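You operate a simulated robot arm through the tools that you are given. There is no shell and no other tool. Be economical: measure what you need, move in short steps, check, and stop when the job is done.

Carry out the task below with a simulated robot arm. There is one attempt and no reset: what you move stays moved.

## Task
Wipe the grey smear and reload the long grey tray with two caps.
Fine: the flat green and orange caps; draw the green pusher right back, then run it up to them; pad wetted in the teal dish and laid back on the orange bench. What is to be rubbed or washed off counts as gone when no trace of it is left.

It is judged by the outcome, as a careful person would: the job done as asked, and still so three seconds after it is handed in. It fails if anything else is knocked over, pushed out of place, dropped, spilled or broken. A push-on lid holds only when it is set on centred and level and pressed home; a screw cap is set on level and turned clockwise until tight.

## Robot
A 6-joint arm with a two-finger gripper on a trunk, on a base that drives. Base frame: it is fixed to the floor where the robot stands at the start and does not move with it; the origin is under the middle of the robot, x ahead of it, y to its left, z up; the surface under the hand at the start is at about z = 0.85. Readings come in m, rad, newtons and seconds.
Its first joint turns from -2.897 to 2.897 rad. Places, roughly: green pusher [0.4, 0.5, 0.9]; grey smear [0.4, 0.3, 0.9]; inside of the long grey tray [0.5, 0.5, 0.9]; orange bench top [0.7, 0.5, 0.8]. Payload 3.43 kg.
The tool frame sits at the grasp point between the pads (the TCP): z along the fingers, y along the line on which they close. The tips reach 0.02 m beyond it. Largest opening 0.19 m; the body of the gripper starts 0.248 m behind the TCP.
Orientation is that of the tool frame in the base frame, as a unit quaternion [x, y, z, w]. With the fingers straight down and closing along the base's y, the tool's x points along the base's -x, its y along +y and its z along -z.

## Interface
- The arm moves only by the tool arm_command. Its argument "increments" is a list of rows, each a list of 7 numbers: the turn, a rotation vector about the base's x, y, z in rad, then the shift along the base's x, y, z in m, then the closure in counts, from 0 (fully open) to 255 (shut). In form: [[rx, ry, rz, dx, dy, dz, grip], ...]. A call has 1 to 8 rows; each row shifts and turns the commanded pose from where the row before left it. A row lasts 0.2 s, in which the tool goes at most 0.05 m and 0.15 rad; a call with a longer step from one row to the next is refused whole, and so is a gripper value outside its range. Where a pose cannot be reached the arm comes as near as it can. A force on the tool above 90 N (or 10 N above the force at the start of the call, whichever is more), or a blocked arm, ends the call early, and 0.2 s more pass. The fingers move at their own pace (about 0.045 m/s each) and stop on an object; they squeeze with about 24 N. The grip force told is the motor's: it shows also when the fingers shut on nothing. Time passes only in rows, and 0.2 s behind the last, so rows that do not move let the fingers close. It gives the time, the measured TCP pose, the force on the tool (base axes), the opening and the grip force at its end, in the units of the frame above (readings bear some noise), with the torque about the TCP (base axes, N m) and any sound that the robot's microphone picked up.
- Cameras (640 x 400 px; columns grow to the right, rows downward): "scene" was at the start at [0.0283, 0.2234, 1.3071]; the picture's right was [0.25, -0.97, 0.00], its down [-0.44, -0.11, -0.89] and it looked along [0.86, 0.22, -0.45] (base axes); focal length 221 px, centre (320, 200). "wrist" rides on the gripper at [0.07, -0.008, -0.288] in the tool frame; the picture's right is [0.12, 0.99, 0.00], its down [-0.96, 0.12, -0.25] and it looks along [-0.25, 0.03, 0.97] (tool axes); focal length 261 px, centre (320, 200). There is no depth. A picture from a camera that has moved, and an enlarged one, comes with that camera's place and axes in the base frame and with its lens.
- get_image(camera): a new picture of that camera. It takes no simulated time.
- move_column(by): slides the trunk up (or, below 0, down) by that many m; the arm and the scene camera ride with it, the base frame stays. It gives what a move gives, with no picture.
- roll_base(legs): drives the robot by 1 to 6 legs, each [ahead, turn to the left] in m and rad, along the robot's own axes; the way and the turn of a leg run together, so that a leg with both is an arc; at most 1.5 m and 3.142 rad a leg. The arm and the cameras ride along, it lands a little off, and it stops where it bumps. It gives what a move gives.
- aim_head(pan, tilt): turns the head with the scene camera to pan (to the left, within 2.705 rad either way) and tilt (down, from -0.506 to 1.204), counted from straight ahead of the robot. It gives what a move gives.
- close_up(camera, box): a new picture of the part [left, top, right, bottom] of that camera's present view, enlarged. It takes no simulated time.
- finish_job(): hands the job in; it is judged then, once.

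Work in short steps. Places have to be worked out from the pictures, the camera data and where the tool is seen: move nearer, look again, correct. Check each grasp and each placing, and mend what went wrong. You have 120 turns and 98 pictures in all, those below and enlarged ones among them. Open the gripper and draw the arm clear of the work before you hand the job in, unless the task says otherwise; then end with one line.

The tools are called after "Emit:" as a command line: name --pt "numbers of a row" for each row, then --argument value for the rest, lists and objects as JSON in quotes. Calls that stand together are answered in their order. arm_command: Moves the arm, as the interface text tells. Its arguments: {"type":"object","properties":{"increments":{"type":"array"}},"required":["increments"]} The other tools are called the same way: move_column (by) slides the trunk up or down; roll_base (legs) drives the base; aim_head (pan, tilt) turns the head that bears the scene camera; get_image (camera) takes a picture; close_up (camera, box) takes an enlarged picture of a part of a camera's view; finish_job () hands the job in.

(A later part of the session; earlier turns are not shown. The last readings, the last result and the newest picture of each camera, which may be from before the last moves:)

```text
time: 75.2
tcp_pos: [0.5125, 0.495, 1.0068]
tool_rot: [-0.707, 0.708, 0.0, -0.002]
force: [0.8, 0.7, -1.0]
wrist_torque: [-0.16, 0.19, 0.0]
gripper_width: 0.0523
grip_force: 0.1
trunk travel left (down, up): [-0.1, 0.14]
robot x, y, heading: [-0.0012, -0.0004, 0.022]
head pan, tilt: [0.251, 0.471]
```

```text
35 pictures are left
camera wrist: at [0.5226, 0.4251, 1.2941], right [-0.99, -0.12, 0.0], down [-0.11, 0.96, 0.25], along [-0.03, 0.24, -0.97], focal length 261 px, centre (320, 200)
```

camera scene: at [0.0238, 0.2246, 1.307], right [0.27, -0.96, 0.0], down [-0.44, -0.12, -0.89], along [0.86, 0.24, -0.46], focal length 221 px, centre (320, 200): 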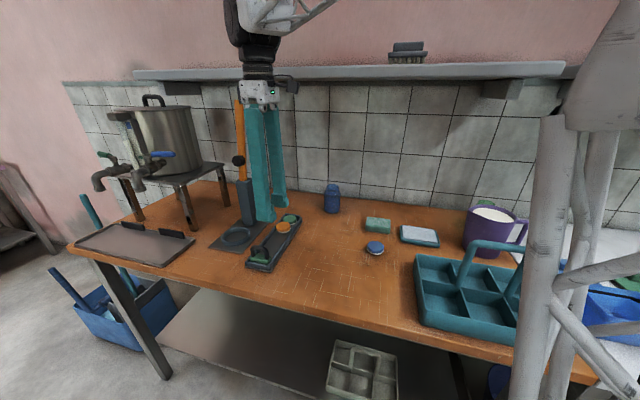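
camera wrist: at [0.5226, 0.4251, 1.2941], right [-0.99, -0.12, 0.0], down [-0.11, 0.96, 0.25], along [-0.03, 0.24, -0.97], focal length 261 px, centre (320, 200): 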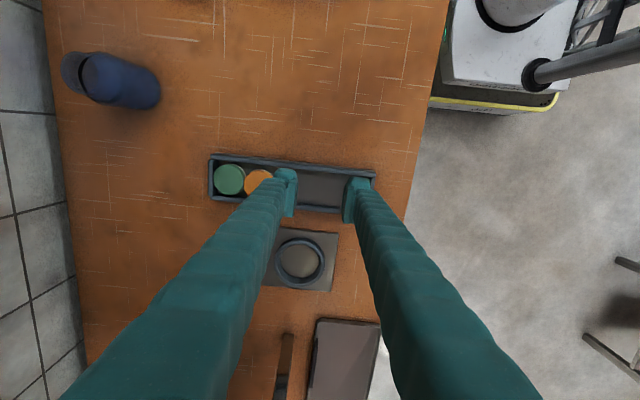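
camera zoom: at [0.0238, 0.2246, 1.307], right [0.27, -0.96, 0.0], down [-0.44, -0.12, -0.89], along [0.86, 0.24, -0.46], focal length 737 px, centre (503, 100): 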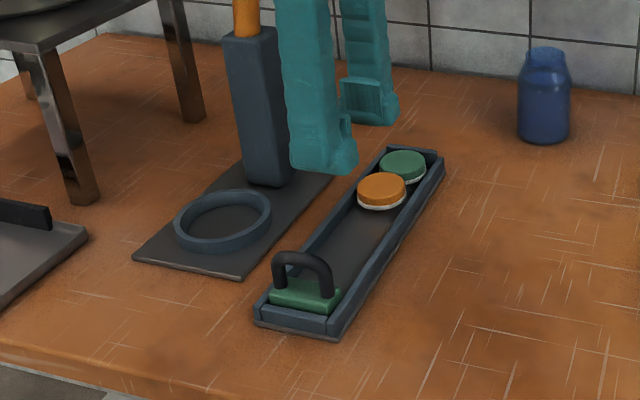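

The pusher is back at the near end – it either sprang back or got dragged. I need to find out which: go back, grip it, move it forward part way, release in place and look before rising.

Emit:
arm_command --pt "0 0 0 -0.035 0.01 0 182" --pt "0 0 0 -0.033 0.0075 0 180" --pt "0 0 0 0 0 -0.02 180" --pt "0 0 0 0 0 0 180"

Emit:
close_up --camera "wrist" --box '[160, 100, 440, 275]'

Emit:
close_up --camera "scene" --box '[220, 200, 320, 280]'

```text
time: 76.2
tcp_pos: [0.4446, 0.513, 0.9892]
tool_rot: [-0.706, 0.708, 0.0, 0.0]
force: [-0.1, 0.5, -0.3]
wrist_torque: [-0.06, 0.0, 0.01]
gripper_width: 0.0558
grip_force: 0.1
trunk travel left (down, up): [-0.1, 0.14]
robot x, y, heading: [0.0003, -0.0044, 0.022]
head pan, tilt: [0.251, 0.471]
```

```text
2.29 times, centred on (300, 188) of wrist
camera zoom: at [0.4542, 0.4419, 1.2761], right [-0.99, -0.12, 0.0], down [-0.11, 0.96, 0.25], along [-0.03, 0.25, -0.97], focal length 596 px, centre (366, 229)
```

zoom: 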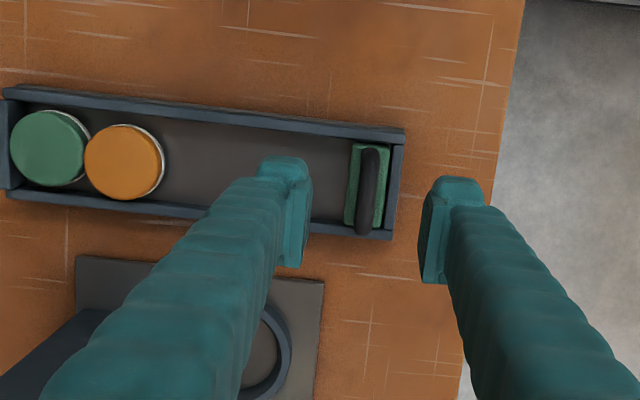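

```text
5.00 times, centred on (270, 240) of scene
camera zoom: at [0.0232, 0.2241, 1.3071], right [0.27, -0.96, 0.0], down [-0.44, -0.12, -0.89], along [0.86, 0.24, -0.45], focal length 1106 px, centre (570, 0)
```

zoom: 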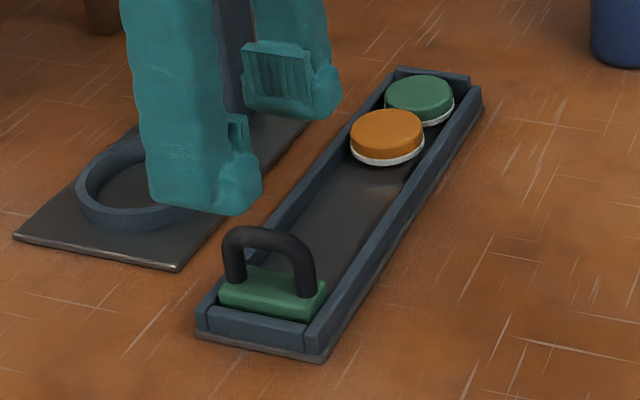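

Pusher fully back. Regrip, push 6 cm forward, open in place and look.

Emit:
arm_command --pt "0 0 0 0 0 -0.03 180" --pt "0 0 0 0 0 -0.03 180" --pt "0 0 0 0 -0.001 -0.02 200" --pt "0 0 0 0 0 0 225" --pt "0 0 0 0 0 0 245" --pt "0 0 0 0 0 0 255" --pt "0 0 0 0 0 0 255" --pt "0 0 0 0 0 0 255"

Emit:
arm_command --pt "0 0 0 0.01 0 0 255" --pt "0 0 0 0.02 0 0 255" --pt "0 0 0 0.02 0 0 255" --pt "0 0 0 0.01 0 0 255" --pt "0 0 0 0 0 0 255"

Emit:
arm_command --pt "0 0 0 0 0 0 235" --pt "0 0 0 0 0 0 215" --pt "0 0 0 0 0 0 195" --pt "0 0 0 0 0 0 185" --pt "0 0 0 0 0 0 185"

Emit:
close_up --camera "wrist" --box '[160, 100, 440, 275]'

```text
time: 78.0
tcp_pos: [0.4451, 0.5109, 0.9086]
tool_rot: [-0.707, 0.708, 0.001, 0.0]
force: [-0.6, 1.0, -5.0]
wrist_torque: [0.22, -0.09, 0.26]
gripper_width: 0.0083
grip_force: 41.7
trunk travel left (down, up): [-0.1, 0.14]
robot x, y, heading: [-0.0016, -0.0008, 0.018]
head pan, tilt: [0.251, 0.471]
```

```text
time: 79.2
tcp_pos: [0.5068, 0.5111, 0.9077]
tool_rot: [-0.706, 0.708, 0.001, -0.001]
force: [-1.4, 2.8, -8.2]
wrist_torque: [-0.12, -0.07, 0.26]
gripper_width: 0.0082
grip_force: 42.1
trunk travel left (down, up): [-0.1, 0.14]
robot x, y, heading: [-0.0016, 0.0019, 0.022]
head pan, tilt: [0.251, 0.471]
```

```text
time: 80.3
tcp_pos: [0.5062, 0.5113, 0.9076]
tool_rot: [-0.706, 0.708, 0.001, 0.0]
force: [-0.6, 0.2, 0.5]
wrist_torque: [0.03, 0.03, 0.0]
gripper_width: 0.0528
grip_force: 0.7
trunk travel left (down, up): [-0.1, 0.14]
robot x, y, heading: [-0.0069, -0.0027, 0.015]
head pan, tilt: [0.251, 0.471]
```

```text
2.29 times, centred on (300, 188) of wrist
camera zoom: at [0.5153, 0.4409, 1.1961], right [-0.99, -0.12, 0.0], down [-0.11, 0.96, 0.25], along [-0.03, 0.25, -0.97], focal length 596 px, centre (366, 229)
```

zoom: 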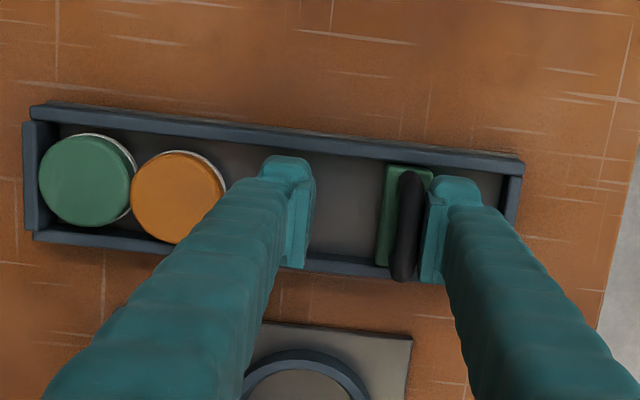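

The bar followed the rear finger. I rise straight up and see whether it returns on its own.

Emit:
arm_command --pt "0 0 0 0 0 0.04 185" --pt "0 0 0 0 0 0.04 185"

Emit:
close_up --camera "wrist" --box '[160, 100, 440, 275]'

Emit:
arm_command --pt "0 0 0 0 0 0 185" --pt "0 0 0 0 0 0 185" --pt "0 0 0 0 0 0 185"

Emit:
close_up --camera "wrist" --box '[160, 100, 440, 275]'

```text
time: 81.0
tcp_pos: [0.5074, 0.5113, 0.9904]
tool_rot: [-0.707, 0.708, 0.001, -0.001]
force: [0.4, -0.3, -1.1]
wrist_torque: [-0.04, 0.06, 0.03]
gripper_width: 0.0522
grip_force: 0.1
trunk travel left (down, up): [-0.1, 0.14]
robot x, y, heading: [-0.0002, -0.0031, 0.018]
head pan, tilt: [0.251, 0.471]
```

```text
2.29 times, centred on (300, 188) of wrist
camera zoom: at [0.5164, 0.4416, 1.2778], right [-0.99, -0.12, 0.0], down [-0.11, 0.96, 0.25], along [-0.03, 0.25, -0.97], focal length 596 px, centre (366, 229)
```

zoom: 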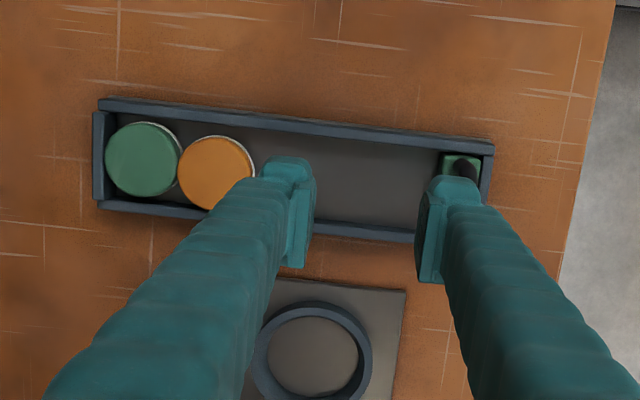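

```text
time: 81.8
tcp_pos: [0.507, 0.512, 0.991]
tool_rot: [-0.706, 0.708, 0.0, -0.001]
force: [0.0, -0.3, -0.4]
wrist_torque: [-0.01, -0.02, -0.01]
gripper_width: 0.0524
grip_force: 0.2
trunk travel left (down, up): [-0.1, 0.14]
robot x, y, heading: [-0.0016, -0.0018, 0.02]
head pan, tilt: [0.251, 0.471]
```

```text
2.29 times, centred on (300, 188) of wrist
camera zoom: at [0.5161, 0.4414, 1.2778], right [-0.99, -0.12, 0.0], down [-0.11, 0.96, 0.25], along [-0.03, 0.25, -0.97], focal length 596 px, centre (366, 229)
```

zoom: 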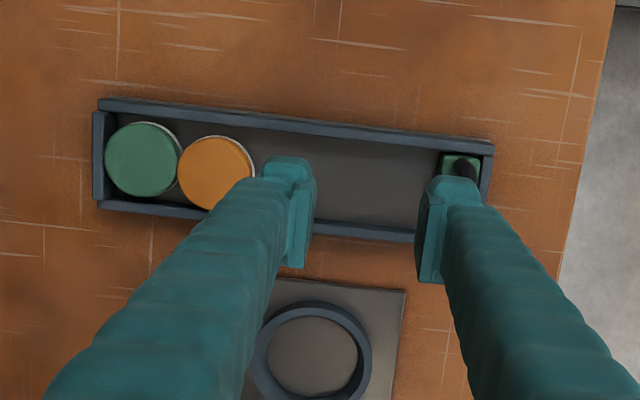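

The pusher is spring-loaded toward the near end, so the near end is the delivery end and "right back" means drawn to the far end; the caps belong between near end and pusher. I must take the caps out again. They touch each other, so first I press lightly on the orange cap with closed fingers and slide it nearer.

Emit:
arm_command --pt "0 0 0 0.04 0.001 0 210" --pt "0 0 0 0.04 0.001 0 235" --pt "0 0 0 0.018 0.002 -0.02 255" --pt "0 0 0 0 0 -0.03 255" --pt "0 0 0 0 0 -0.02 255" --pt "0 0 0 0 0 -0.01 255" --pt "0 0 0 0 0 0 255"

Emit:
close_up --camera "wrist" --box '[200, 100, 440, 250]'

```text
time: 83.3
tcp_pos: [0.6039, 0.5142, 0.9078]
tool_rot: [-0.706, 0.708, 0.0, 0.0]
force: [-0.6, 0.5, -0.7]
wrist_torque: [0.01, -0.01, 0.0]
gripper_width: 0.0
grip_force: 23.6
trunk travel left (down, up): [-0.1, 0.14]
robot x, y, heading: [0.0024, -0.0027, 0.018]
head pan, tilt: [0.251, 0.471]
```

```text
2.67 times, centred on (320, 175) of wrist
camera zoom: at [0.6132, 0.4447, 1.1958], right [-0.99, -0.12, 0.0], down [-0.11, 0.96, 0.25], along [-0.03, 0.25, -0.97], focal length 695 px, centre (320, 267)
```

zoom: 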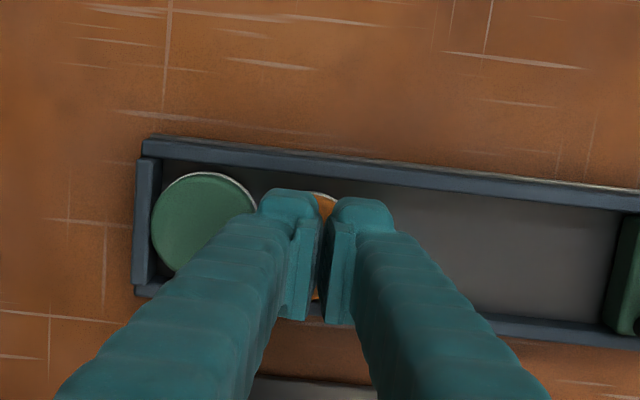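

Over the orange cap. Lower in 3 mm steps to touch it.

Emit:
arm_command --pt "0 0 0 -0.002 0 -0.003 255" --pt "0 0 0 0 0 -0.003 255" --pt "0 0 0 0 0 -0.002 255"

```text
time: 84.2
tcp_pos: [0.6027, 0.5138, 0.8991]
tool_rot: [-0.705, 0.709, 0.0, 0.0]
force: [0.7, 1.1, 0.1]
wrist_torque: [-0.02, -0.01, 0.03]
gripper_width: 0.0001
grip_force: 24.0
trunk travel left (down, up): [-0.1, 0.14]
robot x, y, heading: [-0.0005, -0.0005, 0.02]
head pan, tilt: [0.251, 0.471]
```

Emit:
arm_command --pt "0 0 0 0 0 -0.002 255" --pt "0 0 0 0 0 -0.0015 255"

```text
time: 84.8
tcp_pos: [0.6022, 0.5143, 0.8977]
tool_rot: [-0.707, 0.708, 0.001, 0.0]
force: [-0.6, 0.5, 15.9]
wrist_torque: [0.02, -0.05, -0.05]
gripper_width: 0.0059
grip_force: 23.8
trunk travel left (down, up): [-0.1, 0.14]
robot x, y, heading: [-0.0002, 0.0001, 0.018]
head pan, tilt: [0.251, 0.471]
```

Contact at 16 N. Drag −x by 5 cm.

Emit:
arm_command --pt "0 0 0 -0.01 0 0 255" --pt "0 0 0 -0.015 0 0 255" --pt "0 0 0 -0.015 0 0 255" --pt "0 0 0 -0.01 0 0 255" --pt "0 0 0 0 0 0.03 255" --pt "0 0 0 0 0 0.04 220" --pt "0 0 0 0 0 0 180" --pt "0 0 0 0 0 0 160"

Emit:
close_up --camera "wrist" --box '[160, 100, 400, 250]'

```text
time: 86.5
tcp_pos: [0.5526, 0.5135, 0.9672]
tool_rot: [-0.706, 0.708, 0.001, -0.001]
force: [0.1, 0.5, -0.1]
wrist_torque: [-0.02, -0.01, 0.01]
gripper_width: 0.0676
grip_force: 0.0
trunk travel left (down, up): [-0.1, 0.14]
robot x, y, heading: [0.0025, 0.0014, 0.022]
head pan, tilt: [0.251, 0.471]
```

```text
2.67 times, centred on (280, 175) of wrist
camera zoom: at [0.5622, 0.445, 1.254], right [-0.99, -0.12, 0.0], down [-0.11, 0.96, 0.25], along [-0.03, 0.25, -0.97], focal length 695 px, centre (427, 267)
```

zoom: 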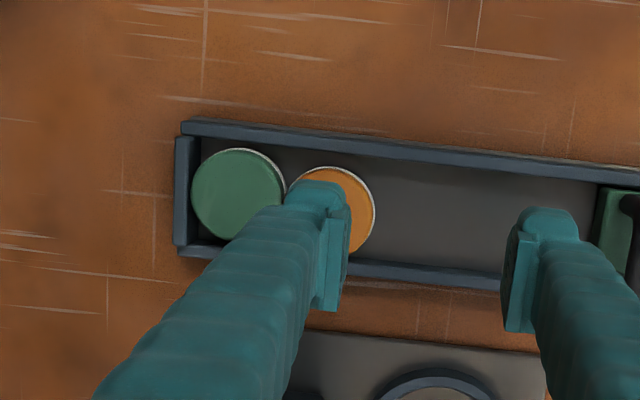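

The drag slipped; the orange cap stayed. Instead I'll grip it across y by the part standing above the walls. First I move clear and turn the hand back by a quarter turn.

Emit:
arm_command --pt "0 0 0 0 -0.03 0.03 160" --pt "0 0 -0.1428 0 -0.03 0.01 160" --pt "0 0 -0.1428 0 0 0 160" --pt "0 0 -0.1428 0 0 0 160" --pt "0 0 -0.1428 0 0 0 160" --pt "0 0 -0.1428 0 0 0 160" --pt "0 0 -0.1428 0 0 0 160" --pt "0 0 -0.1428 0 0 0 160"

Emit:
arm_command --pt "0 0 -0.1428 0 0 0 160" --pt "0 0 -0.1428 0 0 0 160" --pt "0 0 -0.1428 0.02 0.02 0 160" --pt "0 0 -0.1428 0.02 0.02 -0.02 160" --pt "0 0 0 0.015 0.02 -0.02 160" --pt "0 0 0 0 0 0 160"

Emit:
get_image --camera "wrist"

Emit:
get_image --camera "scene"

```text
time: 88.3
tcp_pos: [0.5518, 0.4539, 1.0053]
tool_rot: [-0.28, 0.96, 0.0, 0.0]
force: [1.1, -0.1, 0.8]
wrist_torque: [-0.01, -0.01, 0.0]
gripper_width: 0.0706
grip_force: 0.0
trunk travel left (down, up): [-0.1, 0.14]
robot x, y, heading: [-0.0026, -0.0008, 0.023]
head pan, tilt: [0.251, 0.471]
```

```text
time: 89.8
tcp_pos: [0.6081, 0.515, 0.9674]
tool_rot: [0.002, 1.0, 0.0, 0.0]
force: [0.1, -0.2, 0.0]
wrist_torque: [0.0, 0.02, -0.01]
gripper_width: 0.0708
grip_force: 0.1
trunk travel left (down, up): [-0.1, 0.14]
robot x, y, heading: [0.0001, 0.0015, 0.019]
head pan, tilt: [0.251, 0.471]
```

```text
27 pictures are left
camera wrist: at [0.5382, 0.5072, 1.2545], right [-0.12, 0.99, 0.0], down [0.96, 0.11, 0.25], along [0.25, 0.03, -0.97], focal length 261 px, centre (320, 200)
```

wrist: 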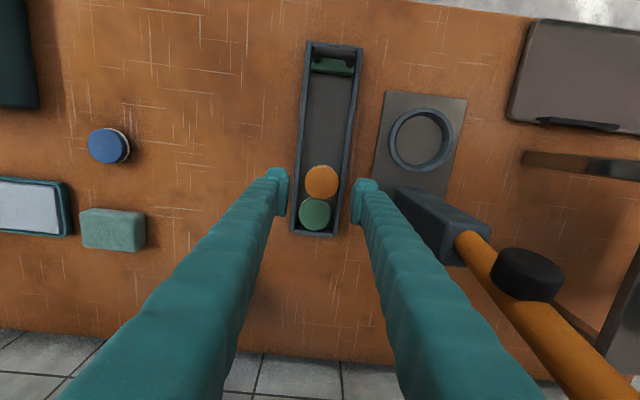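

```text
26 pictures are left
camera scene: at [0.0232, 0.2243, 1.307], right [0.27, -0.96, 0.0], down [-0.44, -0.12, -0.89], along [0.86, 0.24, -0.45], focal length 221 px, centre (320, 200)
```

scene: 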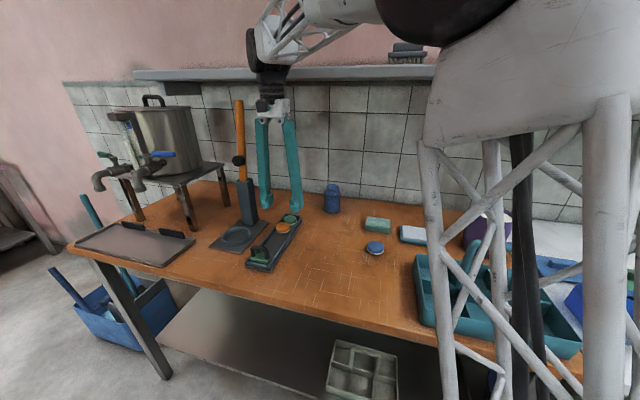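

Orange cap at (0.608, 0.517). I narrow to 0.06 and lower until the tips just reach the wall tops.

Emit:
arm_command --pt "0 0 0 0 0.001 -0.03 174" --pt "0 0 0 0 0 -0.03 174" --pt "0 0 0 0 0 -0.008 174" --pt "0 0 0 0 0 -0.003 174"

```text
time: 90.8
tcp_pos: [0.6069, 0.5158, 0.8962]
tool_rot: [0.001, 1.0, 0.001, 0.0]
force: [0.8, 0.1, 0.1]
wrist_torque: [-0.01, 0.02, -0.02]
gripper_width: 0.0603
grip_force: 0.1
trunk travel left (down, up): [-0.1, 0.14]
robot x, y, heading: [-0.0008, -0.0022, 0.021]
head pan, tilt: [0.251, 0.471]
```

Emit:
arm_command --pt "0 0 0 0 0 -0.002 174" --pt "0 0 0 0 0 -0.0015 174"

Emit:
arm_command --pt "0 0 0 0 0 -0.0015 174"

```text
time: 91.3
tcp_pos: [0.6056, 0.5152, 0.8916]
tool_rot: [0.001, 1.0, -0.001, 0.0]
force: [-1.0, 0.3, -0.2]
wrist_torque: [0.01, 0.0, 0.0]
gripper_width: 0.0602
grip_force: 0.0
trunk travel left (down, up): [-0.1, 0.14]
robot x, y, heading: [-0.0005, 0.0004, 0.019]
head pan, tilt: [0.251, 0.471]
```

```text
time: 91.8
tcp_pos: [0.6057, 0.5165, 0.891]
tool_rot: [0.001, 1.0, 0.002, 0.001]
force: [-0.8, 0.2, 10.7]
wrist_torque: [-0.41, 0.07, -0.05]
gripper_width: 0.0605
grip_force: 0.0
trunk travel left (down, up): [-0.1, 0.14]
robot x, y, heading: [-0.0029, 0.0015, 0.024]
head pan, tilt: [0.251, 0.471]
```

Wall top found at 0.871; cap top is at 0.878. Raise 1 mm, close on the cap.

Emit:
arm_command --pt "0 0 0 0 0 0.001 174" --pt "0 0 0 0 0 0 190" --pt "0 0 0 0 0 0 205" --pt "0 0 0 0 0 0 210" --pt "0 0 0 0 0 0 210"

Emit:
arm_command --pt "0 0 0 0 0 0.01 210" --pt "0 0 0 0 0 0.02 210" --pt "0 0 0 0 0 0.02 210"

Emit:
close_up --camera "wrist" --box '[200, 100, 440, 250]'

```text
time: 93.0
tcp_pos: [0.6059, 0.5153, 0.8916]
tool_rot: [0.001, 1.0, 0.0, 0.0]
force: [0.6, -5.6, 27.8]
wrist_torque: [-0.31, -0.01, -0.15]
gripper_width: 0.0375
grip_force: 7.0
trunk travel left (down, up): [-0.1, 0.14]
robot x, y, heading: [0.0007, 0.003, 0.022]
head pan, tilt: [0.251, 0.471]
```

```text
time: 93.8
tcp_pos: [0.606, 0.5159, 0.9435]
tool_rot: [0.0, 1.0, 0.0, 0.0]
force: [0.1, -0.1, 1.0]
wrist_torque: [-0.05, 0.01, 0.0]
gripper_width: 0.0335
grip_force: 0.0
trunk travel left (down, up): [-0.1, 0.14]
robot x, y, heading: [-0.0026, -0.0022, 0.022]
head pan, tilt: [0.251, 0.471]
```

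```text
2.67 times, centred on (320, 175) of wrist
camera zoom: at [0.5367, 0.5076, 1.2303], right [-0.12, 0.99, 0.0], down [0.96, 0.11, 0.25], along [0.25, 0.03, -0.97], focal length 695 px, centre (320, 267)
```

zoom: 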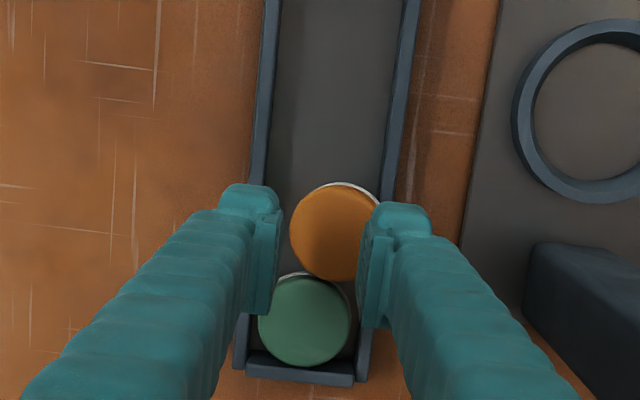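

The fingers slid off the rounded rim; the orange cap only shifted against the +y wall. New plan: with closed fingers turned 45°, put their corner into the pocket between the caps and the −y wall (tips just above wall height) and nudge the orange cap toward −x.

Emit:
arm_command --pt "0 0 0.131 0.005 -0.01 0 230" --pt "0 0 0.131 0.005 -0.01 0 255" --pt "0 0 0.131 0.005 -0.01 0 255" --pt "0 0 0.131 0.0055 -0.007 0 255" --pt "0 0 0.131 0 0 0 255" --pt "0 0 0.13 0 0 0 255" --pt "0 0 0 0 0 0 255"

Emit:
close_up --camera "wrist" --box '[200, 100, 440, 250]'

```text
time: 95.3
tcp_pos: [0.6274, 0.4774, 0.9412]
tool_rot: [-0.382, 0.924, 0.0, 0.0]
force: [0.3, 0.3, 0.0]
wrist_torque: [0.02, -0.01, -0.02]
gripper_width: 0.0
grip_force: 23.8
trunk travel left (down, up): [-0.1, 0.14]
robot x, y, heading: [-0.0023, -0.0004, 0.016]
head pan, tilt: [0.251, 0.471]
```

```text
2.67 times, centred on (320, 175) of wrist
camera zoom: at [0.5841, 0.4231, 1.2293], right [-0.79, 0.62, 0.0], down [0.6, 0.76, 0.25], along [0.15, 0.2, -0.97], focal length 695 px, centre (320, 267)
```

zoom: 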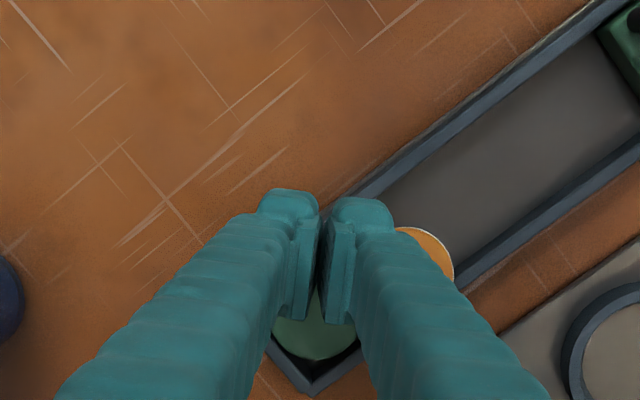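

Geometry agrees with plan. Lower to just above wall height.

Emit:
arm_command --pt "0 0 0 -0.001 0.001 -0.03 255" --pt "0 0 0 0 0 -0.014 255" --pt "0 0 0 0 0 -0.0035 255" --pt "0 0 0 0 0 0 255"

```text
time: 96.3
tcp_pos: [0.6281, 0.4789, 0.8936]
tool_rot: [-0.382, 0.924, 0.0, 0.001]
force: [0.1, -0.4, -0.4]
wrist_torque: [0.01, -0.03, 0.01]
gripper_width: 0.0
grip_force: 23.9
trunk travel left (down, up): [-0.1, 0.14]
robot x, y, heading: [-0.0005, 0.001, 0.016]
head pan, tilt: [0.251, 0.471]
```

No contact yet; a touch lower, then sweep +y slightly and −x.

Emit:
arm_command --pt "0 0 0 0 0.003 -0.001 255" --pt "0 0 0 -0.005 0.001 0 255" --pt "0 0 0 -0.008 0 0 255" --pt "0 0 0 -0.01 0 0 255" --pt "0 0 0 -0.012 0 0 255" --pt "0 0 0 -0.012 0 0 255"

Emit:
close_up --camera "wrist" --box '[200, 100, 440, 250]'

```text
time: 97.8
tcp_pos: [0.5783, 0.4835, 0.8921]
tool_rot: [-0.381, 0.924, 0.001, 0.0]
force: [0.1, -0.7, -0.3]
wrist_torque: [-0.02, 0.02, -0.01]
gripper_width: 0.0001
grip_force: 23.9
trunk travel left (down, up): [-0.1, 0.14]
robot x, y, heading: [-0.0042, 0.0018, 0.026]
head pan, tilt: [0.251, 0.471]
```

```text
2.67 times, centred on (320, 175) of wrist
camera zoom: at [0.5357, 0.4276, 1.1807], right [-0.78, 0.62, 0.0], down [0.6, 0.76, 0.25], along [0.15, 0.19, -0.97], focal length 695 px, centre (320, 267)
```

zoom: 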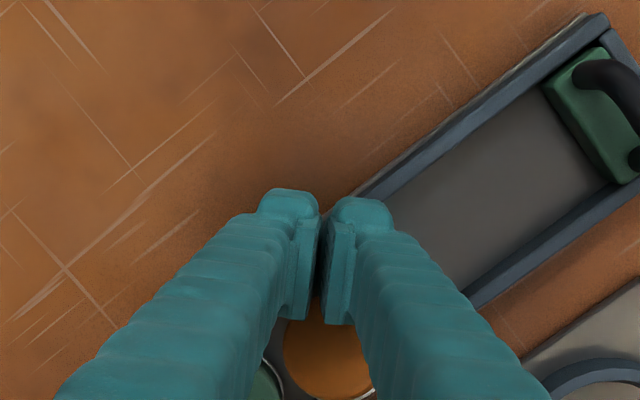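

The corner passed by without touching. Return, push further into the pocket (+y) and try again.

Emit:
arm_command --pt "0 0 0 0.02 0 0 255" --pt "0 0 0 0.02 0 0 255" --pt "0 0 0 0.012 0 0 255" --pt "0 0 0 0 0.003 0 255" --pt "0 0 0 0 0.003 0 255" --pt "0 0 0 0 0.003 0 255"

```text
time: 99.2
tcp_pos: [0.6281, 0.4891, 0.8947]
tool_rot: [-0.382, 0.924, 0.001, -0.001]
force: [-40.8, -27.8, 7.1]
wrist_torque: [-0.34, 0.39, 0.13]
gripper_width: 0.0062
grip_force: 23.2
trunk travel left (down, up): [-0.1, 0.14]
robot x, y, heading: [0.0001, 0.0005, 0.019]
head pan, tilt: [0.251, 0.471]
```

Contact with the green side (−41 N). Sweep −x from here.

Emit:
arm_command --pt "0 0 0 -0.004 0 -0.001 255" --pt "0 0 0 -0.006 0 0 255" --pt "0 0 0 -0.008 0 0 255" --pt "0 0 0 -0.01 0 0 255" --pt "0 0 0 -0.01 0 0 255" --pt "0 0 0 -0.01 0 0 255"

Emit:
close_up --camera "wrist" --box '[200, 100, 440, 250]'

```text
time: 100.5
tcp_pos: [0.5801, 0.4921, 0.8918]
tool_rot: [-0.383, 0.924, 0.001, -0.001]
force: [2.1, -14.6, 30.4]
wrist_torque: [0.38, -0.22, -0.19]
gripper_width: 0.006
grip_force: 23.8
trunk travel left (down, up): [-0.1, 0.14]
robot x, y, heading: [0.0026, -0.0015, 0.021]
head pan, tilt: [0.251, 0.471]
```

```text
2.67 times, centred on (320, 175) of wrist
camera zoom: at [0.5371, 0.4372, 1.18], right [-0.79, 0.62, 0.0], down [0.6, 0.76, 0.25], along [0.15, 0.2, -0.97], focal length 695 px, centre (320, 267)
```

zoom: 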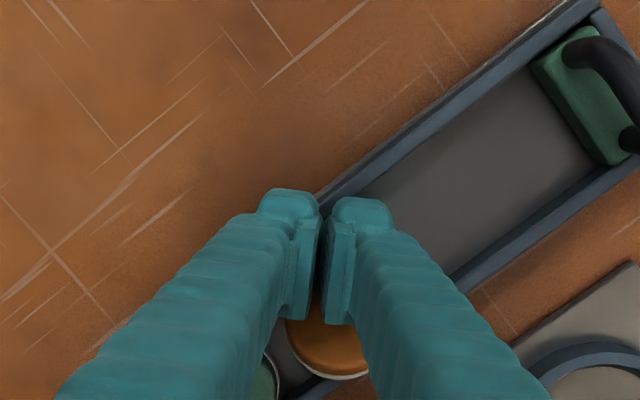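

The orange cap moved and a gap to the green opened. I rise to see the state.

Emit:
arm_command --pt "0 0 0 0 -0.004 0.005 255" --pt "0 0 0 0 -0.01 0.04 255" --pt "0 0 0 -0.03 -0.02 0.03 255" --pt "0 0 0 -0.04 0 0 255" --pt "0 0 0 0 0 0 255"

Emit:
close_up --camera "wrist" --box '[240, 130, 480, 280]'

```text
time: 101.8
tcp_pos: [0.5126, 0.4601, 0.9654]
tool_rot: [-0.381, 0.924, 0.0, -0.001]
force: [-0.6, -0.4, 1.3]
wrist_torque: [0.01, 0.02, 0.04]
gripper_width: 0.0
grip_force: 24.0
trunk travel left (down, up): [-0.1, 0.14]
robot x, y, heading: [-0.0017, 0.0002, 0.018]
head pan, tilt: [0.251, 0.471]
```

```text
2.67 times, centred on (360, 205) of wrist
camera zoom: at [0.4694, 0.4033, 1.2546], right [-0.78, 0.62, 0.0], down [0.6, 0.76, 0.25], along [0.15, 0.19, -0.97], focal length 695 px, centre (213, 187)
```

zoom: 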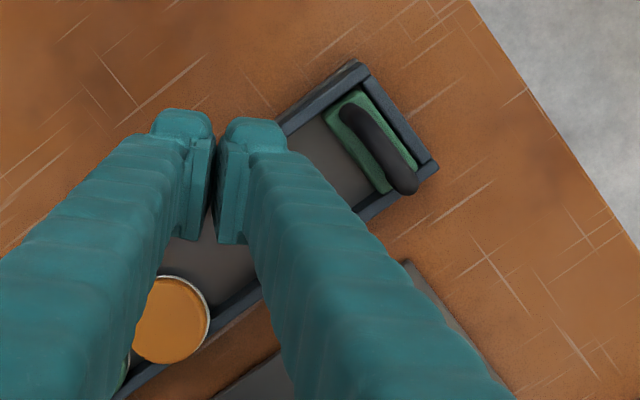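

Orange cap moved ~1 cm (now x 0.598); gap to green ≈ 1.1 cm. Repeat the nudge, curving in behind it as it moves.

Emit:
arm_command --pt "0 0 0 0.04 0.005 0 255" --pt "0 0 0 0.04 0.01 0 255" --pt "0 0 0 0.032 0.01 -0.02 255" --pt "0 0 0 0 0 -0.035 255" --pt "0 0 0 0 0 -0.014 255" --pt "0 0 0 0 0 -0.0035 255" --pt "0 0 0 0 0.003 0 255" --pt "0 0 0 0 0.003 0 255"

```text
time: 103.5
tcp_pos: [0.6255, 0.4887, 0.8957]
tool_rot: [-0.381, 0.925, 0.0, 0.0]
force: [8.1, -20.6, 3.1]
wrist_torque: [-0.31, -0.09, -0.04]
gripper_width: 0.0063
grip_force: 24.2
trunk travel left (down, up): [-0.1, 0.14]
robot x, y, heading: [0.0016, -0.0007, 0.016]
head pan, tilt: [0.251, 0.471]
```

Emit:
arm_command --pt "0 0 0 -0.006 0.001 -0.001 255" --pt "0 0 0 -0.008 0.003 0 255" --pt "0 0 0 -0.008 0.003 0 255" --pt "0 0 0 -0.01 0.003 0 255" --pt "0 0 0 -0.01 0.002 0 255" --pt "0 0 0 -0.01 0 0 255" --pt "0 0 0 0 0 0 255"

Emit:
arm_command --pt "0 0 0 0.005 -0.003 0.005 255" --pt "0 0 0 0 -0.01 0.04 255" --pt "0 0 0 -0.03 -0.03 0.03 255" --pt "0 0 0 -0.03 -0.01 0 255" --pt "0 0 0 0 0 0 255"

Emit:
close_up --camera "wrist" --box '[240, 130, 480, 280]'

```text
time: 105.2
tcp_pos: [0.5703, 0.5026, 0.8953]
tool_rot: [-0.383, 0.924, 0.001, -0.001]
force: [-7.4, -10.6, 24.5]
wrist_torque: [0.23, -0.11, 0.09]
gripper_width: 0.006
grip_force: 23.5
trunk travel left (down, up): [-0.1, 0.14]
robot x, y, heading: [-0.0011, -0.0013, 0.023]
head pan, tilt: [0.251, 0.471]
```

```text
refused: row 3 steps farther than a row can; nothing moved
```

```text
2.67 times, centred on (360, 205) of wrist
camera zoom: at [0.5277, 0.4472, 1.1829], right [-0.79, 0.62, 0.0], down [0.6, 0.76, 0.25], along [0.15, 0.2, -0.97], focal length 695 px, centre (213, 187)
```

zoom: 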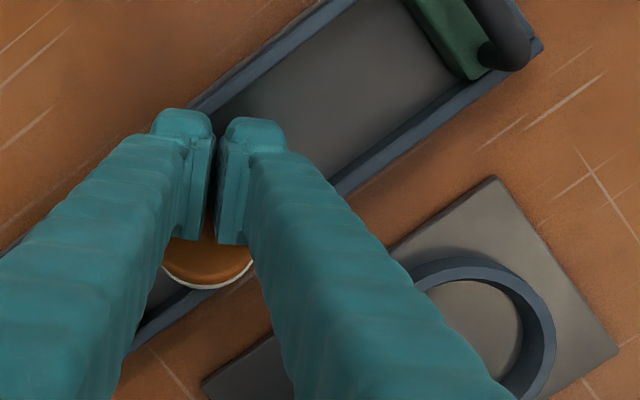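

The tips rode up onto the cap again. Rise and look.

Emit:
arm_command --pt "0 0 0 0 -0.003 0.005 255" --pt "0 0 0 0 -0.01 0.04 255" --pt "0 0 0 -0.03 -0.02 0.03 255" --pt "0 0 0 -0.03 -0.02 0 255" --pt "0 0 0 0 0 0 255"

Emit:
close_up --camera "wrist" --box '[220, 160, 460, 310]'

```text
time: 106.3
tcp_pos: [0.5158, 0.4503, 0.9692]
tool_rot: [-0.381, 0.925, 0.001, -0.001]
force: [-0.1, 0.5, -0.1]
wrist_torque: [0.02, -0.01, 0.0]
gripper_width: 0.0
grip_force: 24.4
trunk travel left (down, up): [-0.1, 0.14]
robot x, y, heading: [-0.0013, -0.0016, 0.021]
head pan, tilt: [0.251, 0.471]
```

```text
2.67 times, centred on (340, 235) of wrist
camera zoom: at [0.4717, 0.3946, 1.2579], right [-0.78, 0.62, 0.0], down [0.6, 0.76, 0.25], along [0.15, 0.2, -0.97], focal length 695 px, centre (267, 107)
```

zoom: 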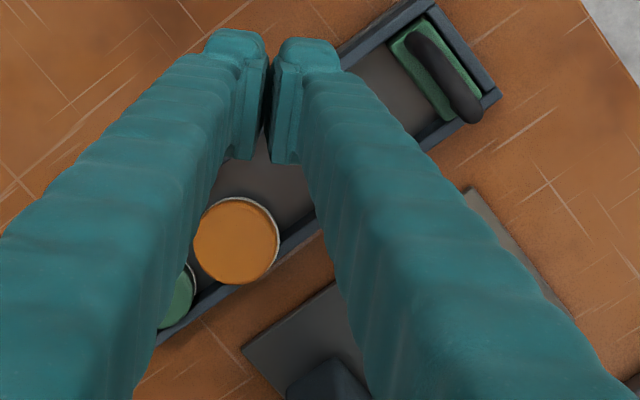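

The gap is now ~0.8 cm, not enough for a finger. Better tool shape: hand straight in yaw, leaned 30° toward the robot, so the fingertips' lower edge enters the gap with an overhanging face that can't ride up. I set this pose above the gap.

Emit:
arm_command --pt "0 0 -0.131 0.01 0 0.02 255" --pt "0 0 -0.131 0.015 0 0 255" --pt "0 0 -0.131 0.015 0.01 0 255" --pt "0 0 -0.131 0.015 0.015 0 255" --pt "0 0 -0.131 0.015 0.015 0 255" --pt "0 0 -0.13 0.015 0.015 0 255" --pt "0 -0.13 0 0.015 0.012 0 255" --pt "0 -0.13 0 0.01 0 0 255"

Emit:
arm_command --pt "0 -0.13 0 0.006 0 0 255" --pt "0 -0.13 0 0 0 -0.02 255" --pt "0 0 0 0 0 -0.03 255" --pt "0 0 0 0 0 0 255"

Emit:
get_image --camera "wrist"

Emit:
close_up --camera "scene" --box '[220, 180, 340, 280]'

```text
time: 108.2
tcp_pos: [0.6238, 0.516, 0.9872]
tool_rot: [0.001, 0.992, 0.001, 0.129]
force: [-0.3, -0.3, -0.4]
wrist_torque: [-0.03, 0.1, -0.02]
gripper_width: 0.0
grip_force: 24.8
trunk travel left (down, up): [-0.1, 0.14]
robot x, y, heading: [-0.0, -0.0013, 0.018]
head pan, tilt: [0.251, 0.471]
```

```text
time: 109.2
tcp_pos: [0.6283, 0.5171, 0.9394]
tool_rot: [0.001, 0.966, 0.0, 0.257]
force: [-0.1, 1.3, 0.1]
wrist_torque: [0.03, -0.01, 0.02]
gripper_width: 0.0
grip_force: 23.8
trunk travel left (down, up): [-0.1, 0.14]
robot x, y, heading: [0.0016, -0.0038, 0.014]
head pan, tilt: [0.251, 0.471]
```

```text
18 pictures are left
camera wrist: at [0.4252, 0.5084, 1.1533], right [-0.1, 0.99, -0.06], down [0.71, 0.11, 0.69], along [0.7, 0.03, -0.72], focal length 261 px, centre (320, 200)
```

wrist: 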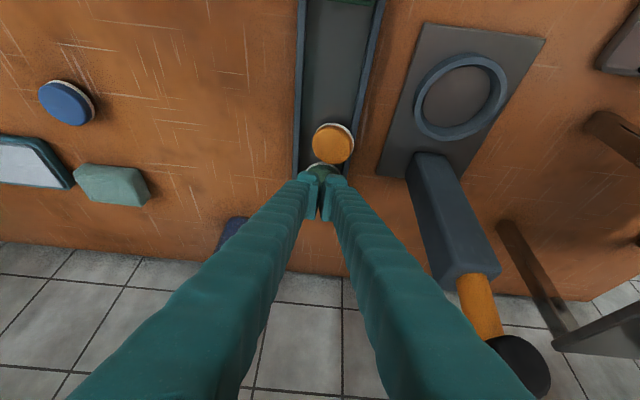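

```text
4.00 times, centred on (280, 230) of scene
camera zoom: at [0.0232, 0.2236, 1.3071], right [0.27, -0.96, 0.0], down [-0.44, -0.12, -0.89], along [0.86, 0.24, -0.45], focal length 885 px, centre (480, 80)
```

zoom: 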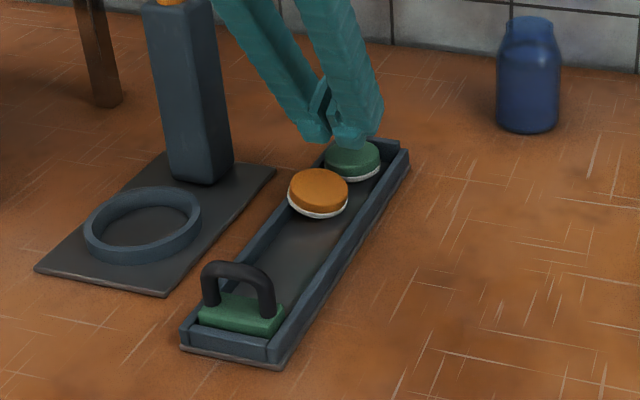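

The orange cap now leans on the +y wall, with a gap to the green. I lower the fingertip edge into the gap.

Emit:
arm_command --pt "0 0 0 0.005 0.002 -0.02 255" --pt "0 0 0 0 0 -0.012 255" --pt "0 0 0 0 0 -0.004 255" --pt "0 0 0 0 0 -0.003 255"

```text
time: 110.2
tcp_pos: [0.6329, 0.5174, 0.9009]
tool_rot: [0.001, 0.966, 0.001, 0.258]
force: [7.8, -10.0, 18.2]
wrist_torque: [0.05, 0.04, 0.08]
gripper_width: 0.0057
grip_force: 23.9
trunk travel left (down, up): [-0.1, 0.14]
robot x, y, heading: [-0.0003, -0.0031, 0.015]
head pan, tilt: [0.251, 0.471]
```

Touching with x reaction from the orange cap. Sweep −x.

Emit:
arm_command --pt "0 0 0 -0.005 0 -0.001 255" --pt "0 0 0 -0.006 0 -0.002 255" --pt "0 0 0 -0.008 0 0 255" --pt "0 0 0 -0.01 0 0 255" --pt "0 0 0 -0.01 0 0 255" --pt "0 0 0 0 0 0 255"

Emit:
close_up --camera "scene" --box '[220, 180, 340, 280]'

```text
time: 111.5
tcp_pos: [0.5961, 0.5175, 0.8983]
tool_rot: [0.001, 0.966, 0.001, 0.258]
force: [-1.0, 0.4, 0.1]
wrist_torque: [-0.03, -0.01, 0.03]
gripper_width: 0.0001
grip_force: 23.8
trunk travel left (down, up): [-0.1, 0.14]
robot x, y, heading: [0.0018, -0.0011, 0.019]
head pan, tilt: [0.251, 0.471]
```

```text
4.00 times, centred on (280, 230) of scene
camera zoom: at [0.0231, 0.2236, 1.307], right [0.27, -0.96, 0.0], down [-0.44, -0.12, -0.89], along [0.86, 0.24, -0.45], focal length 885 px, centre (480, 80)
```

zoom: 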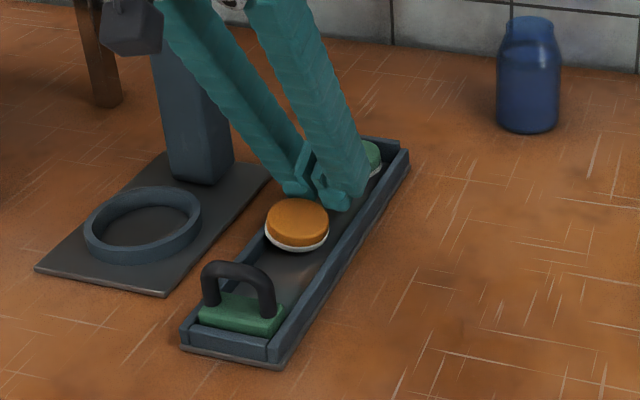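

That worked: orange is separated, at about (0.551, 0.525). I rise, straighten, and turn a quarter for an x-wise grip.

Emit:
arm_command --pt "0 0 0 0.005 0 0.03 240" --pt "0 0 0 0 0 0.04 200" --pt "0 0.13 0 -0.01 -0.02 0.02 170" --pt "0 0.13 0 -0.01 -0.03 0 160" --pt "0 0.13 0 -0.01 -0.02 0 160" --pt "0 0.13 0 -0.01 0 0 160" --pt "0 0 0.1428 0 0 0 160" --pt "0 0 0.1428 0 0 0 160"

Emit:
arm_command --pt "0 0 0.1428 0 0 0 155" --pt "0 0 0.1428 0 0 0 155" --pt "0 0 0.1428 0 0 0 155" --pt "0 0 0.1428 0 0 0 155" --pt "0 0 0.1428 0 0 0 155" --pt "0 0 0.1428 0 0 0 155" --pt "0 0 0.1428 0 0 0 155" --pt "0 0 0.1428 0 0 0 155"

Emit:
arm_command --pt "0 0 0.1428 0 0.03 -0.02 160" --pt "0 0 0 0 0.04 -0.02 160" --pt "0 0 0 0 0 0 160"

Emit:
close_up --camera "wrist" --box '[200, 110, 440, 260]'

```text
time: 113.3
tcp_pos: [0.56, 0.4469, 0.9873]
tool_rot: [-0.142, 0.99, 0.001, 0.001]
force: [0.5, -0.1, -0.4]
wrist_torque: [-0.05, 0.02, 0.03]
gripper_width: 0.0709
grip_force: 0.1
trunk travel left (down, up): [-0.1, 0.14]
robot x, y, heading: [-0.0018, -0.0035, 0.019]
head pan, tilt: [0.251, 0.471]
```

```text
time: 115.2
tcp_pos: [0.5602, 0.4474, 0.9873]
tool_rot: [-0.655, 0.756, 0.0, -0.001]
force: [0.1, 0.4, -0.8]
wrist_torque: [-0.01, 0.0, -0.01]
gripper_width: 0.0744
grip_force: 0.1
trunk travel left (down, up): [-0.1, 0.14]
robot x, y, heading: [-0.0004, -0.0016, 0.016]
head pan, tilt: [0.251, 0.471]
```

```text
time: 116.0
tcp_pos: [0.5601, 0.5196, 0.949]
tool_rot: [-0.706, 0.708, 0.001, -0.001]
force: [0.1, 0.1, -0.4]
wrist_torque: [-0.01, 0.01, 0.02]
gripper_width: 0.0709
grip_force: 0.1
trunk travel left (down, up): [-0.1, 0.14]
robot x, y, heading: [0.0002, 0.0043, 0.016]
head pan, tilt: [0.251, 0.471]
```

```text
2.67 times, centred on (320, 185) of wrist
camera zoom: at [0.569, 0.4495, 1.2367], right [-0.99, -0.12, 0.0], down [-0.11, 0.96, 0.25], along [-0.03, 0.25, -0.97], focal length 695 px, centre (320, 240)
```

zoom: 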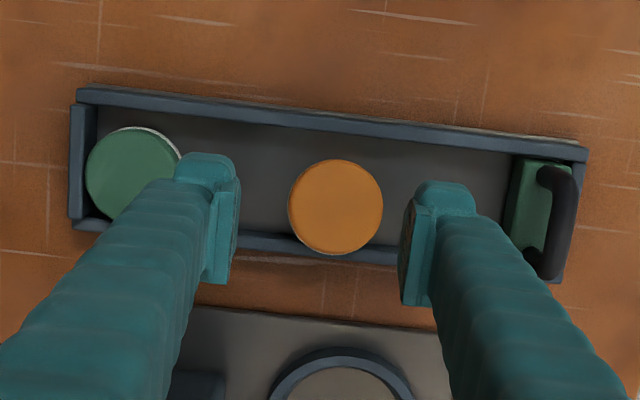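

Orange at (0.552, 0.522), room on both sides. Descend into the tray and grip it.

Emit:
arm_command --pt "0 0 0 -0.008 -0.002 -0.03 160" --pt "0 0 0 0 0 -0.025 160" --pt "0 0 0 0 0 -0.009 160" --pt "0 0 0 0 0 0 180" --pt "0 0 0 0 0 0 195" --pt "0 0 0 0 0 0 205" --pt "0 0 0 0 0 0 205"

Emit:
arm_command --pt "0 0 0 0 -0.003 0.02 205" --pt "0 0 0 0 0 0.03 205" --pt "0 0 0 0 0 0.02 205"

Emit:
close_up --camera "scene" --box '[220, 180, 340, 280]'

```text
time: 117.5
tcp_pos: [0.5518, 0.517, 0.8841]
tool_rot: [-0.705, 0.709, 0.0, -0.001]
force: [0.2, -0.4, -0.1]
wrist_torque: [0.0, -0.02, -0.01]
gripper_width: 0.046
grip_force: 24.2
trunk travel left (down, up): [-0.1, 0.14]
robot x, y, heading: [-0.0036, -0.0013, 0.015]
head pan, tilt: [0.251, 0.471]
```

```text
time: 118.3
tcp_pos: [0.5526, 0.5117, 0.9541]
tool_rot: [-0.706, 0.708, 0.0, 0.001]
force: [0.0, -0.5, -0.3]
wrist_torque: [-0.03, 0.01, 0.01]
gripper_width: 0.0461
grip_force: 23.3
trunk travel left (down, up): [-0.1, 0.14]
robot x, y, heading: [-0.0021, 0.0027, 0.019]
head pan, tilt: [0.251, 0.471]
```

```text
4.00 times, centred on (280, 230) of scene
camera zoom: at [0.0232, 0.2237, 1.307], right [0.27, -0.96, 0.0], down [-0.44, -0.12, -0.89], along [0.86, 0.24, -0.45], focal length 885 px, centre (480, 80)
```

zoom: 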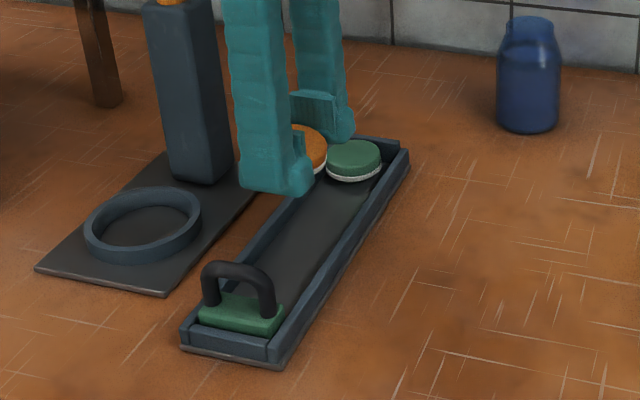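

Orange cap held. Set it temporarily back on the bench near (0.575, 0.30).

Emit:
arm_command --pt "0 0 0 0.005 -0.045 0 205" --pt "0 0 0 0.005 -0.045 0 205" --pt "0 0 0 0.005 -0.045 0 205" --pt "0 0 0 0.005 -0.045 0 205" --pt "0 0 0 0 -0.032 -0.01 205" --pt "0 0 0 0 0 -0.04 205" --pt "0 0 0 0 0 -0.018 205" --pt "0 0 0 0 0 -0.004 205"

```text
time: 120.2
tcp_pos: [0.5733, 0.3019, 0.8829]
tool_rot: [-0.706, 0.708, 0.0, 0.001]
force: [0.4, -0.3, 0.0]
wrist_torque: [0.03, -0.02, 0.0]
gripper_width: 0.0458
grip_force: 24.2
trunk travel left (down, up): [-0.1, 0.14]
robot x, y, heading: [-0.0008, -0.0028, 0.017]
head pan, tilt: [0.251, 0.471]
```

Emit:
arm_command --pt "0 0 0 0 0 -0.002 205" --pt "0 0 0 0 0 -0.002 205" --pt "0 0 0 0 0 -0.001 205"

```text
time: 121.0
tcp_pos: [0.5723, 0.3007, 0.8767]
tool_rot: [-0.706, 0.708, 0.0, -0.001]
force: [-0.4, 1.2, 9.7]
wrist_torque: [-0.02, 0.04, 0.03]
gripper_width: 0.0461
grip_force: 24.3
trunk travel left (down, up): [-0.1, 0.14]
robot x, y, heading: [-0.0019, 0.0017, 0.023]
head pan, tilt: [0.251, 0.471]
```

Orange rests on the bench. Release, rise, and go do the same leaned-edge trick behind the green cap.

Emit:
arm_command --pt "0 0 0 0 0 0.001 180" --pt "0 0 0 0 0 0 160" --pt "0 0 0 0 0 0 160" --pt "0 0 0 0 0 0.03 160" --pt "0 0 0 0 0 0.04 160" --pt "0 0 0 0 0.01 0.04 190" --pt "0 0 -0.1428 0 0.03 0 230" --pt "0 0 -0.1428 0 0.03 0 255"

Emit:
arm_command --pt "0 0 -0.1428 0 0.03 0 255" --pt "0 0 -0.1428 0 0.03 0 255" --pt "0 0 -0.1428 0 0.02 0 255" --pt "0 0 -0.1428 0 0 0 255" --pt "0 0 -0.1428 0 0 0 255" --pt "0 0 -0.1428 0 0 0 255" --pt "0 0 -0.1428 0 0 0 255" --pt "0 0 -0.1428 0 0 0 255"

Emit:
arm_command --pt "0 0 -0.1428 0.03 0.03 0 255" --pt "0 -0.13 0 0.03 0.02 0 255" --pt "0 -0.13 0 0.03 0.015 0 255" --pt "0 -0.13 0 0.03 0 -0.01 255" --pt "0 -0.13 0 0.012 0 -0.02 255" --pt "0 0 0 0 0 -0.02 255" --pt "0 0 0 0 0 0 255"

Emit:
get_image --camera "wrist"

```text
time: 122.8
tcp_pos: [0.5734, 0.3707, 0.9901]
tool_rot: [-0.598, 0.802, 0.001, 0.0]
force: [0.2, -0.4, 0.1]
wrist_torque: [0.12, -0.09, -0.01]
gripper_width: 0.0024
grip_force: 0.1
trunk travel left (down, up): [-0.1, 0.14]
robot x, y, heading: [-0.0013, 0.0005, 0.02]
head pan, tilt: [0.251, 0.471]
```

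```text
time: 124.5
tcp_pos: [0.572, 0.4503, 0.9862]
tool_rot: [-0.069, 0.998, 0.0, 0.0]
force: [0.2, -0.9, 0.3]
wrist_torque: [0.01, 0.01, -0.03]
gripper_width: 0.0
grip_force: 23.7
trunk travel left (down, up): [-0.1, 0.14]
robot x, y, heading: [-0.0017, 0.0007, 0.018]
head pan, tilt: [0.251, 0.471]
```

```text
time: 126.2
tcp_pos: [0.7031, 0.5166, 0.9374]
tool_rot: [0.001, 0.966, 0.001, 0.258]
force: [-0.2, 0.0, -0.6]
wrist_torque: [0.0, 0.01, 0.0]
gripper_width: 0.0
grip_force: 24.4
trunk travel left (down, up): [-0.1, 0.14]
robot x, y, heading: [0.002, -0.0002, 0.017]
head pan, tilt: [0.251, 0.471]
```

```text
13 pictures are left
camera wrist: at [0.4992, 0.5081, 1.1519], right [-0.1, 0.99, -0.06], down [0.71, 0.11, 0.69], along [0.7, 0.03, -0.72], focal length 261 px, centre (320, 200)
```

wrist: 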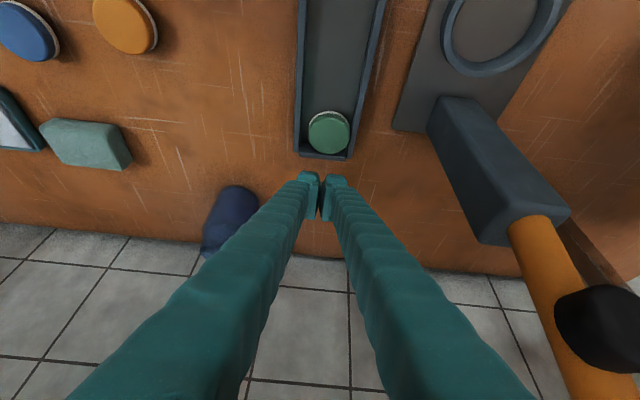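

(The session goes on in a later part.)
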